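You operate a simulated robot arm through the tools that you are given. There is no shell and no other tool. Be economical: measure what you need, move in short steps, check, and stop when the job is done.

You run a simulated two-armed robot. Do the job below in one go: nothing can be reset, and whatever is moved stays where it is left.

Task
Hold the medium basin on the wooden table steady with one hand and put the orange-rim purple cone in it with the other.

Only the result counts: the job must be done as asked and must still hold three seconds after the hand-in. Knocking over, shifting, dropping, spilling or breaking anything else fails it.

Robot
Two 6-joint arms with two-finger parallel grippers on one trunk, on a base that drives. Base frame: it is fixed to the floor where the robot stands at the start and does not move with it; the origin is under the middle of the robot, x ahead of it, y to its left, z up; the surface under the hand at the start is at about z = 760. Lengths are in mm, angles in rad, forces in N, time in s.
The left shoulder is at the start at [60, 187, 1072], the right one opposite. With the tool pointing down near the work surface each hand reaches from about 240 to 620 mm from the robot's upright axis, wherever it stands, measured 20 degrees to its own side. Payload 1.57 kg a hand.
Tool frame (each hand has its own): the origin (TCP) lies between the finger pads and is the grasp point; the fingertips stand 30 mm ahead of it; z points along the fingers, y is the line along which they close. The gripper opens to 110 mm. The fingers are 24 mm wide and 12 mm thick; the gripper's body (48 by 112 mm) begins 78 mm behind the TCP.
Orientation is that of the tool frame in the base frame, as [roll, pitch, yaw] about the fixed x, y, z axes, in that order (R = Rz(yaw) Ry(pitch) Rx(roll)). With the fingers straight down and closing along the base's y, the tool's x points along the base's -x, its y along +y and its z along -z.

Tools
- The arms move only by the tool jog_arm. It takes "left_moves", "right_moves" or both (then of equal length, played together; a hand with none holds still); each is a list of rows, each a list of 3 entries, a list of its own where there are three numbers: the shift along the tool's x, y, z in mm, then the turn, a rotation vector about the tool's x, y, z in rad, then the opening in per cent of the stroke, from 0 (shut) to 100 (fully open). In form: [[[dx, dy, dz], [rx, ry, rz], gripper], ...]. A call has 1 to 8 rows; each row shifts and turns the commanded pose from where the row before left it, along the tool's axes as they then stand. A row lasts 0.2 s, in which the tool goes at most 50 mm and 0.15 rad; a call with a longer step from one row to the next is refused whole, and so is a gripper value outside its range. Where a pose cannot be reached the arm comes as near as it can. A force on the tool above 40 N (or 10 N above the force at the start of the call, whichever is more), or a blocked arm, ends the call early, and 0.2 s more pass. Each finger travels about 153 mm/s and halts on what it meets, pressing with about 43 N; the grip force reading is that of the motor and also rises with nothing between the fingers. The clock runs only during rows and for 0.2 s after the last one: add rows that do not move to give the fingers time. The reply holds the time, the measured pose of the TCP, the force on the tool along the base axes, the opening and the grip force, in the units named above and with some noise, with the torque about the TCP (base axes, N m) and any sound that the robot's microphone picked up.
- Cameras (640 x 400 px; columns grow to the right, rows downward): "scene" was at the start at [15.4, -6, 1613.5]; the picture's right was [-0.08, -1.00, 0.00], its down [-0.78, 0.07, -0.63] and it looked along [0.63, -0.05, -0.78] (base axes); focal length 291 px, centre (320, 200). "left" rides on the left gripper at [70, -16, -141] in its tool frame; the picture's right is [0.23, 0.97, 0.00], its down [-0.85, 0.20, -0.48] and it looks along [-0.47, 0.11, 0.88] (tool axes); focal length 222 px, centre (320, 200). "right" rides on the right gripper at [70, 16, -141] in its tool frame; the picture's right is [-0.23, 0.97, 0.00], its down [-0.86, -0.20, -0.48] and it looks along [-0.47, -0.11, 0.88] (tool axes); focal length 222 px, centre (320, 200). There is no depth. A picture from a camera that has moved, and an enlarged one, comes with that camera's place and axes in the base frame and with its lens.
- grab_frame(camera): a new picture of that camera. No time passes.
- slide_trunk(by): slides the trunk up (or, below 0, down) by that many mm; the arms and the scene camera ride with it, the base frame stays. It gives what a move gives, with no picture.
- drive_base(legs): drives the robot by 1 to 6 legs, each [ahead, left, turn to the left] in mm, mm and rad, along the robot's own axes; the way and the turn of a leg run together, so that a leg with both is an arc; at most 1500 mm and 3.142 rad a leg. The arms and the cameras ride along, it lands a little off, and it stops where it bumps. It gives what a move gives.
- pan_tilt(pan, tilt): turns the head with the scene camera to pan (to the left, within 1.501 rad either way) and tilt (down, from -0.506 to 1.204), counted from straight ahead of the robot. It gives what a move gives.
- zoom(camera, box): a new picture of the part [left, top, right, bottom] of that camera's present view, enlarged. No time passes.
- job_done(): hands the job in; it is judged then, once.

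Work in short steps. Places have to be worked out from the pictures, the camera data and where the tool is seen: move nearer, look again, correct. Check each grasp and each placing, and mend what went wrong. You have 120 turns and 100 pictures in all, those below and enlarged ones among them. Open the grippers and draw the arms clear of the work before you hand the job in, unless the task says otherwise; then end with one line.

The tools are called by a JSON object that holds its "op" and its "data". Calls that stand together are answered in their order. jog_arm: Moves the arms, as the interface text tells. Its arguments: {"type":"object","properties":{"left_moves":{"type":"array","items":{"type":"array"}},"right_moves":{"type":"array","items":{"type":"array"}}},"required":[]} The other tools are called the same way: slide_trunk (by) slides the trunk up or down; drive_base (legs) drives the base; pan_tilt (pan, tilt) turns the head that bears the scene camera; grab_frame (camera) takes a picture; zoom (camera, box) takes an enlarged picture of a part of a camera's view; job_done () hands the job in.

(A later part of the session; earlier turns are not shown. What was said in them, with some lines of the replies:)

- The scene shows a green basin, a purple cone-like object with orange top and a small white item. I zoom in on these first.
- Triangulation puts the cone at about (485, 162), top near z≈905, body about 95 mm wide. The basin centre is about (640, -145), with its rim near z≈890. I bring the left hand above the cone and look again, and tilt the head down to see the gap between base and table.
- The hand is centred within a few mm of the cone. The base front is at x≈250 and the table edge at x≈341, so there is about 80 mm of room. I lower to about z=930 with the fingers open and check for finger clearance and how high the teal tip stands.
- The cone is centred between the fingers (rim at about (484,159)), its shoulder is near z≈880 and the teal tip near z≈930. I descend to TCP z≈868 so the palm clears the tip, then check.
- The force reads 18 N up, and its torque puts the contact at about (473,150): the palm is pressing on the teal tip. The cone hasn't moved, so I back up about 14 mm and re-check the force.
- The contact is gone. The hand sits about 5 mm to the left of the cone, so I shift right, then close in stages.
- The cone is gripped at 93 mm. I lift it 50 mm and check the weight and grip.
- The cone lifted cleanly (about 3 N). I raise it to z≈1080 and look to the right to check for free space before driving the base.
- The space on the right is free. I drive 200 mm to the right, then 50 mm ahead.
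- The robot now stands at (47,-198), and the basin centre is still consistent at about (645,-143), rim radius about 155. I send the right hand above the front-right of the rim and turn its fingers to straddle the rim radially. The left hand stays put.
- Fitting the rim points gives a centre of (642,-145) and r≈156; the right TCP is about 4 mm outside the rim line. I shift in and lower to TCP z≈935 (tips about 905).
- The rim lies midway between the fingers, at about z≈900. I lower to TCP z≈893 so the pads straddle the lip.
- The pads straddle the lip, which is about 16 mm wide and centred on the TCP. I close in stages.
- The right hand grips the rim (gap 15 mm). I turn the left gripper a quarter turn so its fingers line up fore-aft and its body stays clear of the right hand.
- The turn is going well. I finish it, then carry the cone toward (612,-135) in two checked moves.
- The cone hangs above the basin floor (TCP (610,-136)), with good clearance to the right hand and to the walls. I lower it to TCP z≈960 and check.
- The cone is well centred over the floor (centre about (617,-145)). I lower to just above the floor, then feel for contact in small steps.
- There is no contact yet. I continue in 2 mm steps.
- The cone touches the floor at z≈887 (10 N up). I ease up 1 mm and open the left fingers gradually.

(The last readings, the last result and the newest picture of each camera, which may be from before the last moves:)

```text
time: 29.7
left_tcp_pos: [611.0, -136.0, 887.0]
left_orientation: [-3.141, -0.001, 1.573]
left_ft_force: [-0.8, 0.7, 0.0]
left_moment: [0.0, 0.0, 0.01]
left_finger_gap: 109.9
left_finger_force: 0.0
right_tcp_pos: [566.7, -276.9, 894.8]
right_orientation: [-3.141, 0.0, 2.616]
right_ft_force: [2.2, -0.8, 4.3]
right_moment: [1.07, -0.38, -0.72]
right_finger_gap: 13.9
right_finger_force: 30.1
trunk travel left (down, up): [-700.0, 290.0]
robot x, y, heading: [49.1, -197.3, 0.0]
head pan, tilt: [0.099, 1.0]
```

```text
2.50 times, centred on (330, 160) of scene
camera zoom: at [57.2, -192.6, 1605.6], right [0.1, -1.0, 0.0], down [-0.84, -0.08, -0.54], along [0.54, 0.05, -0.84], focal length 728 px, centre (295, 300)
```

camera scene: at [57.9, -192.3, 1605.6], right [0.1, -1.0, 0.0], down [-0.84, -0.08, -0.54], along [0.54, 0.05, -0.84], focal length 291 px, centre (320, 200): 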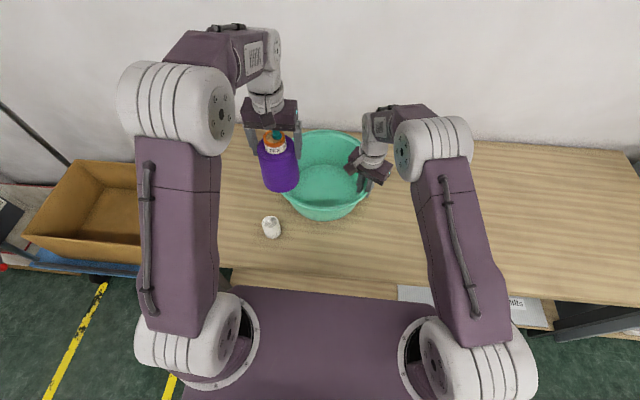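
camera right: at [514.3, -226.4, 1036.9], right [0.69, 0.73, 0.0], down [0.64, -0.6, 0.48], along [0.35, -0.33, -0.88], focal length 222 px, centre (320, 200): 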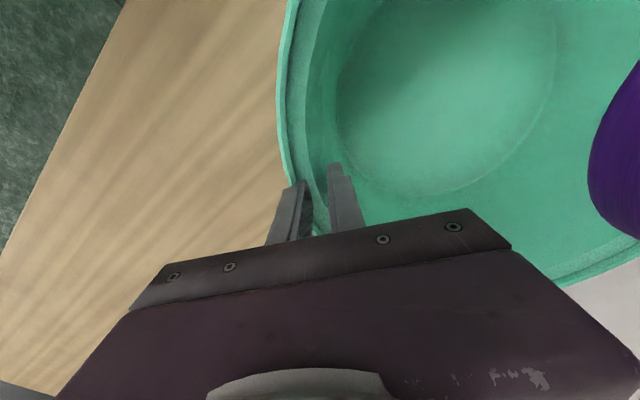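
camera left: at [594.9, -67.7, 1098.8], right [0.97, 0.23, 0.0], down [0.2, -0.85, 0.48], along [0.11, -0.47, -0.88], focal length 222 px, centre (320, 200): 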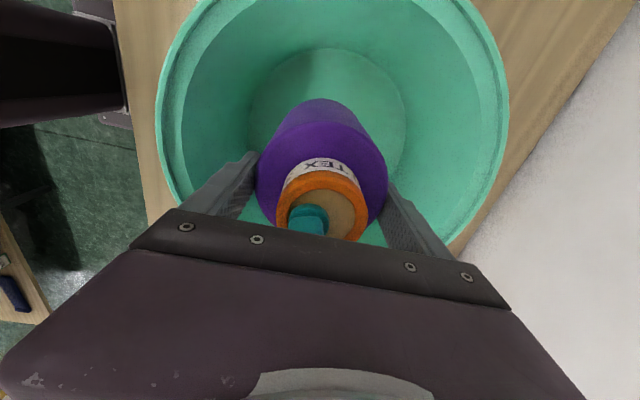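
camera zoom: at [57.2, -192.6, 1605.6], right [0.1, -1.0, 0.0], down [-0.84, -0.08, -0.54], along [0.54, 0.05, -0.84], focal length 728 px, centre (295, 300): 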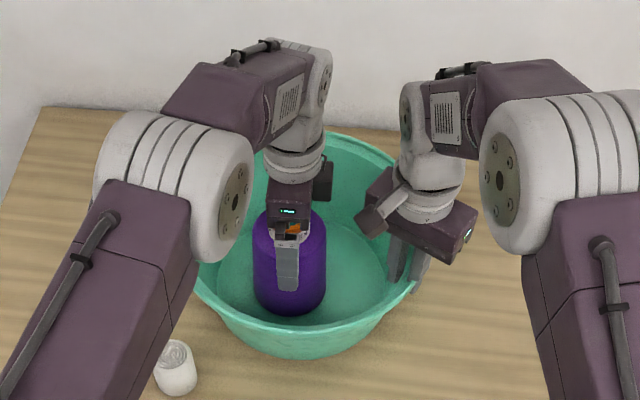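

The cone is released and upright in the basin. I shift the hand 3 mm off the closer finger and raise it straight up.

{"op": "jog_arm", "data": {"left_moves": [[[0, 3, 0], [0, 0, 0], 100], [[0, 0, -15], [0, 0, 0], 100], [[0, 0, -25], [0, 0, 0], 100], [[0, 0, -40], [0, 0, 0], 100], [[0, 0, -45], [0, 0, 0], 100], [[0, 0, -45], [0, 0, 0], 100], [[0, 0, 0], [0, 0, 0], 100]]}}

{"op": "zoom", "data": {"camera": "scene", "box": [220, 80, 440, 240]}}

{"op": "grab_frame", "data": {"camera": "left"}}

```text
time: 31.3
left_tcp_pos: [612.9, -133.3, 1060.7]
left_orientation: [3.141, 0.0, 1.572]
left_ft_force: [0.2, 0.1, 0.7]
left_moment: [0.03, 0.01, 0.01]
left_finger_gap: 109.9
left_finger_force: 0.1
right_tcp_pos: [566.3, -276.3, 895.8]
right_orientation: [3.14, -0.001, 2.616]
right_ft_force: [2.5, -0.6, 4.4]
right_moment: [0.88, -0.62, -0.75]
right_finger_gap: 13.5
right_finger_force: 30.2
trunk travel left (down, up): [-700.0, 290.0]
robot x, y, heading: [46.3, -202.1, -0.003]
head pan, tilt: [0.099, 1.0]
```

```text
2.50 times, centred on (330, 160) of scene
camera zoom: at [57.2, -192.6, 1605.6], right [0.1, -1.0, 0.0], down [-0.84, -0.08, -0.54], along [0.54, 0.05, -0.84], focal length 728 px, centre (295, 300)
```

zoom: 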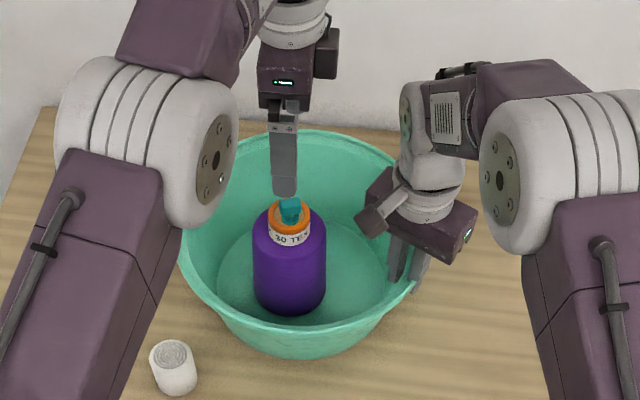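

```text
64 pictures are left
camera left: at [595.9, -64.2, 1202.3], right [0.97, 0.23, 0.0], down [0.2, -0.85, 0.48], along [0.11, -0.47, -0.88], focal length 222 px, centre (320, 200)
```

left: 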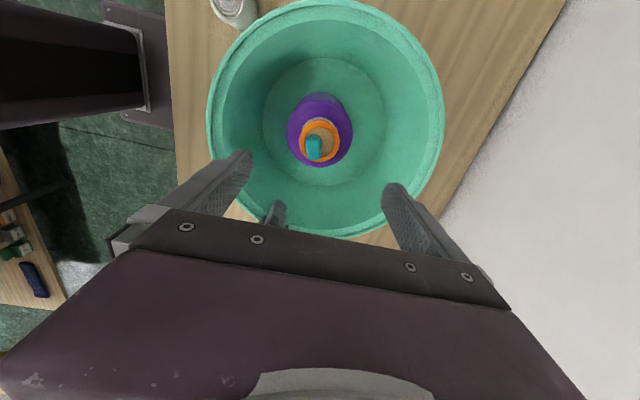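

The cone stands upright in the middle of the basin. Now I release the rim gradually with the right hand.

{"op": "jog_arm", "data": {"right_moves": [[[0, 0, 0], [0, 0, 0], 11], [[0, 0, 0], [0, 0, 0], 13], [[0, 0, 0], [0, 0, 0], 16], [[0, 0, 0], [0, 0, 0], 20], [[0, 0, 0], [0, 0, 0], 30], [[0, 0, 0], [0, 0, 0], 60], [[0, 0, 0], [0, 0, 0], 80]]}}

{"op": "grab_frame", "data": {"camera": "right"}}

```text
time: 32.9
left_tcp_pos: [612.7, -132.1, 1060.6]
left_orientation: [-3.141, 0.001, 1.572]
left_ft_force: [0.6, 0.7, 0.2]
left_moment: [-0.01, -0.01, -0.01]
left_finger_gap: 110.1
left_finger_force: 0.1
right_tcp_pos: [567.3, -275.6, 894.8]
right_orientation: [3.141, 0.0, 2.614]
right_ft_force: [0.2, 0.5, -0.5]
right_moment: [0.06, -0.01, -0.03]
right_finger_gap: 87.9
right_finger_force: 0.0
trunk travel left (down, up): [-700.0, 290.0]
robot x, y, heading: [48.4, -198.9, -0.001]
head pan, tilt: [0.099, 1.0]
```

```text
63 pictures are left
camera right: at [514.5, -226.3, 1036.9], right [0.69, 0.73, 0.0], down [0.64, -0.6, 0.48], along [0.35, -0.33, -0.88], focal length 222 px, centre (320, 200)
```

right: 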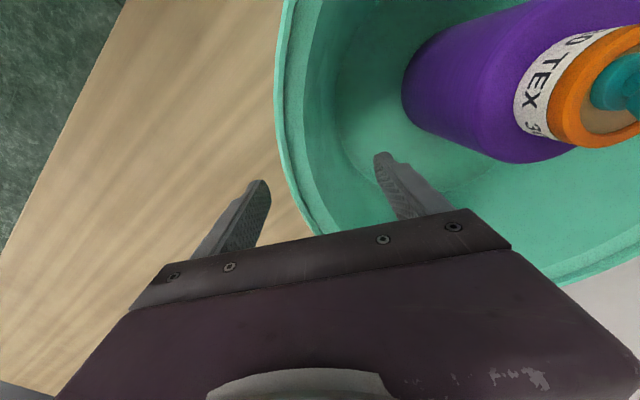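

The rim is free of the fingers. I raise the right hand straight up and lift the left hand further.

{"op": "jog_arm", "data": {"right_moves": [[[0, 0, -20], [0, 0, 0], 80], [[0, 0, -40], [0, 0, 0], 80], [[0, 0, -45], [0, 0, 0], 80], [[0, 0, -45], [0, 0, 0], 80], [[0, -40, 0], [0, 0, 0], 80], [[0, -40, 0], [0, 0, 0], 80], [[0, -40, 0], [0, 0, 0], 80]], "left_moves": [[[0, 0, -10], [0, 0, 0], 100], [[0, 0, -20], [0, 0, 0], 100], [[20, -30, -20], [0, 0, 0], 100], [[30, -30, 0], [0, 0, 0], 100], [[30, -30, 0], [0, 0, 0], 100], [[30, -20, 0], [0, 0, 0], 100], [[30, 0, 0], [0, 0, 0], 100]]}}

{"op": "grab_frame", "data": {"camera": "scene"}}

{"op": "zoom", "data": {"camera": "scene", "box": [240, 100, 400, 240]}}

```text
time: 34.5
left_tcp_pos: [500.0, 4.0, 1104.4]
left_orientation: [-3.14, 0.0, 1.573]
left_ft_force: [0.0, 0.1, -0.3]
left_moment: [0.05, 0.03, 0.0]
left_finger_gap: 109.9
left_finger_force: 0.2
left hand out of reach, approached as far as the arm can: row 2
right_tcp_pos: [504.6, -376.4, 1044.8]
right_orientation: [3.141, -0.001, 2.616]
right_ft_force: [0.7, 0.5, 0.0]
right_moment: [0.02, 0.01, 0.0]
right_finger_gap: 88.2
right_finger_force: 0.0
trunk travel left (down, up): [-700.0, 290.0]
robot x, y, heading: [43.8, -204.4, -0.004]
head pan, tilt: [0.099, 1.0]
```

```text
62 pictures are left
camera scene: at [57.7, -191.8, 1605.6], right [0.1, -1.0, 0.0], down [-0.84, -0.08, -0.54], along [0.54, 0.05, -0.84], focal length 291 px, centre (320, 200)
```

scene: 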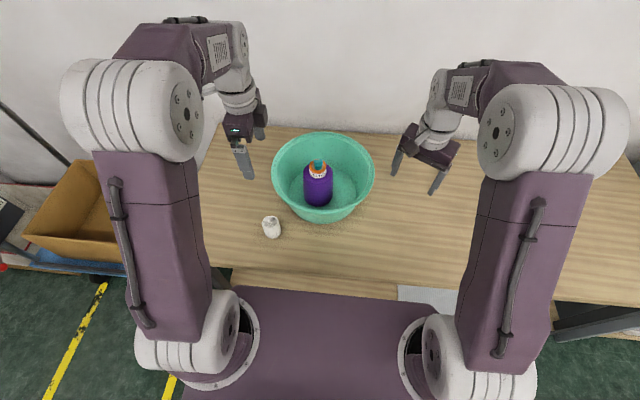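

```text
2.86 times, centred on (320, 170) of scene
camera zoom: at [57.7, -191.8, 1605.6], right [0.1, -1.0, 0.0], down [-0.84, -0.08, -0.54], along [0.54, 0.05, -0.84], focal length 832 px, centre (320, 286)
```

zoom: 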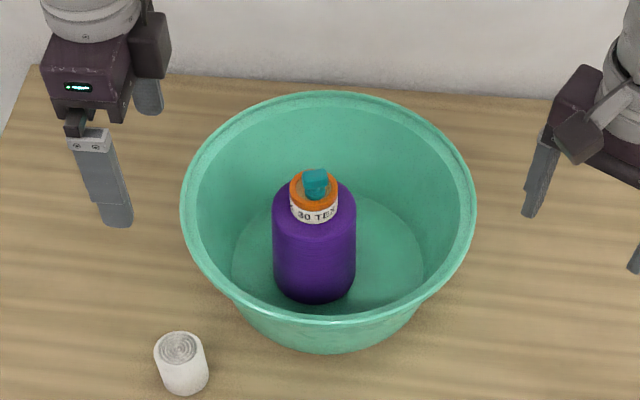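

The cone stands upright in the basin, the white roll is untouched, and both hands are open and clear, so I hand the job in.

{"op": "job_done", "data": {}}

```text
The job is handed in.
```

The orange-rim purple cone is standing upright in the basin. The right hand held the rim while the left placed it, and both hands are now open and clear.
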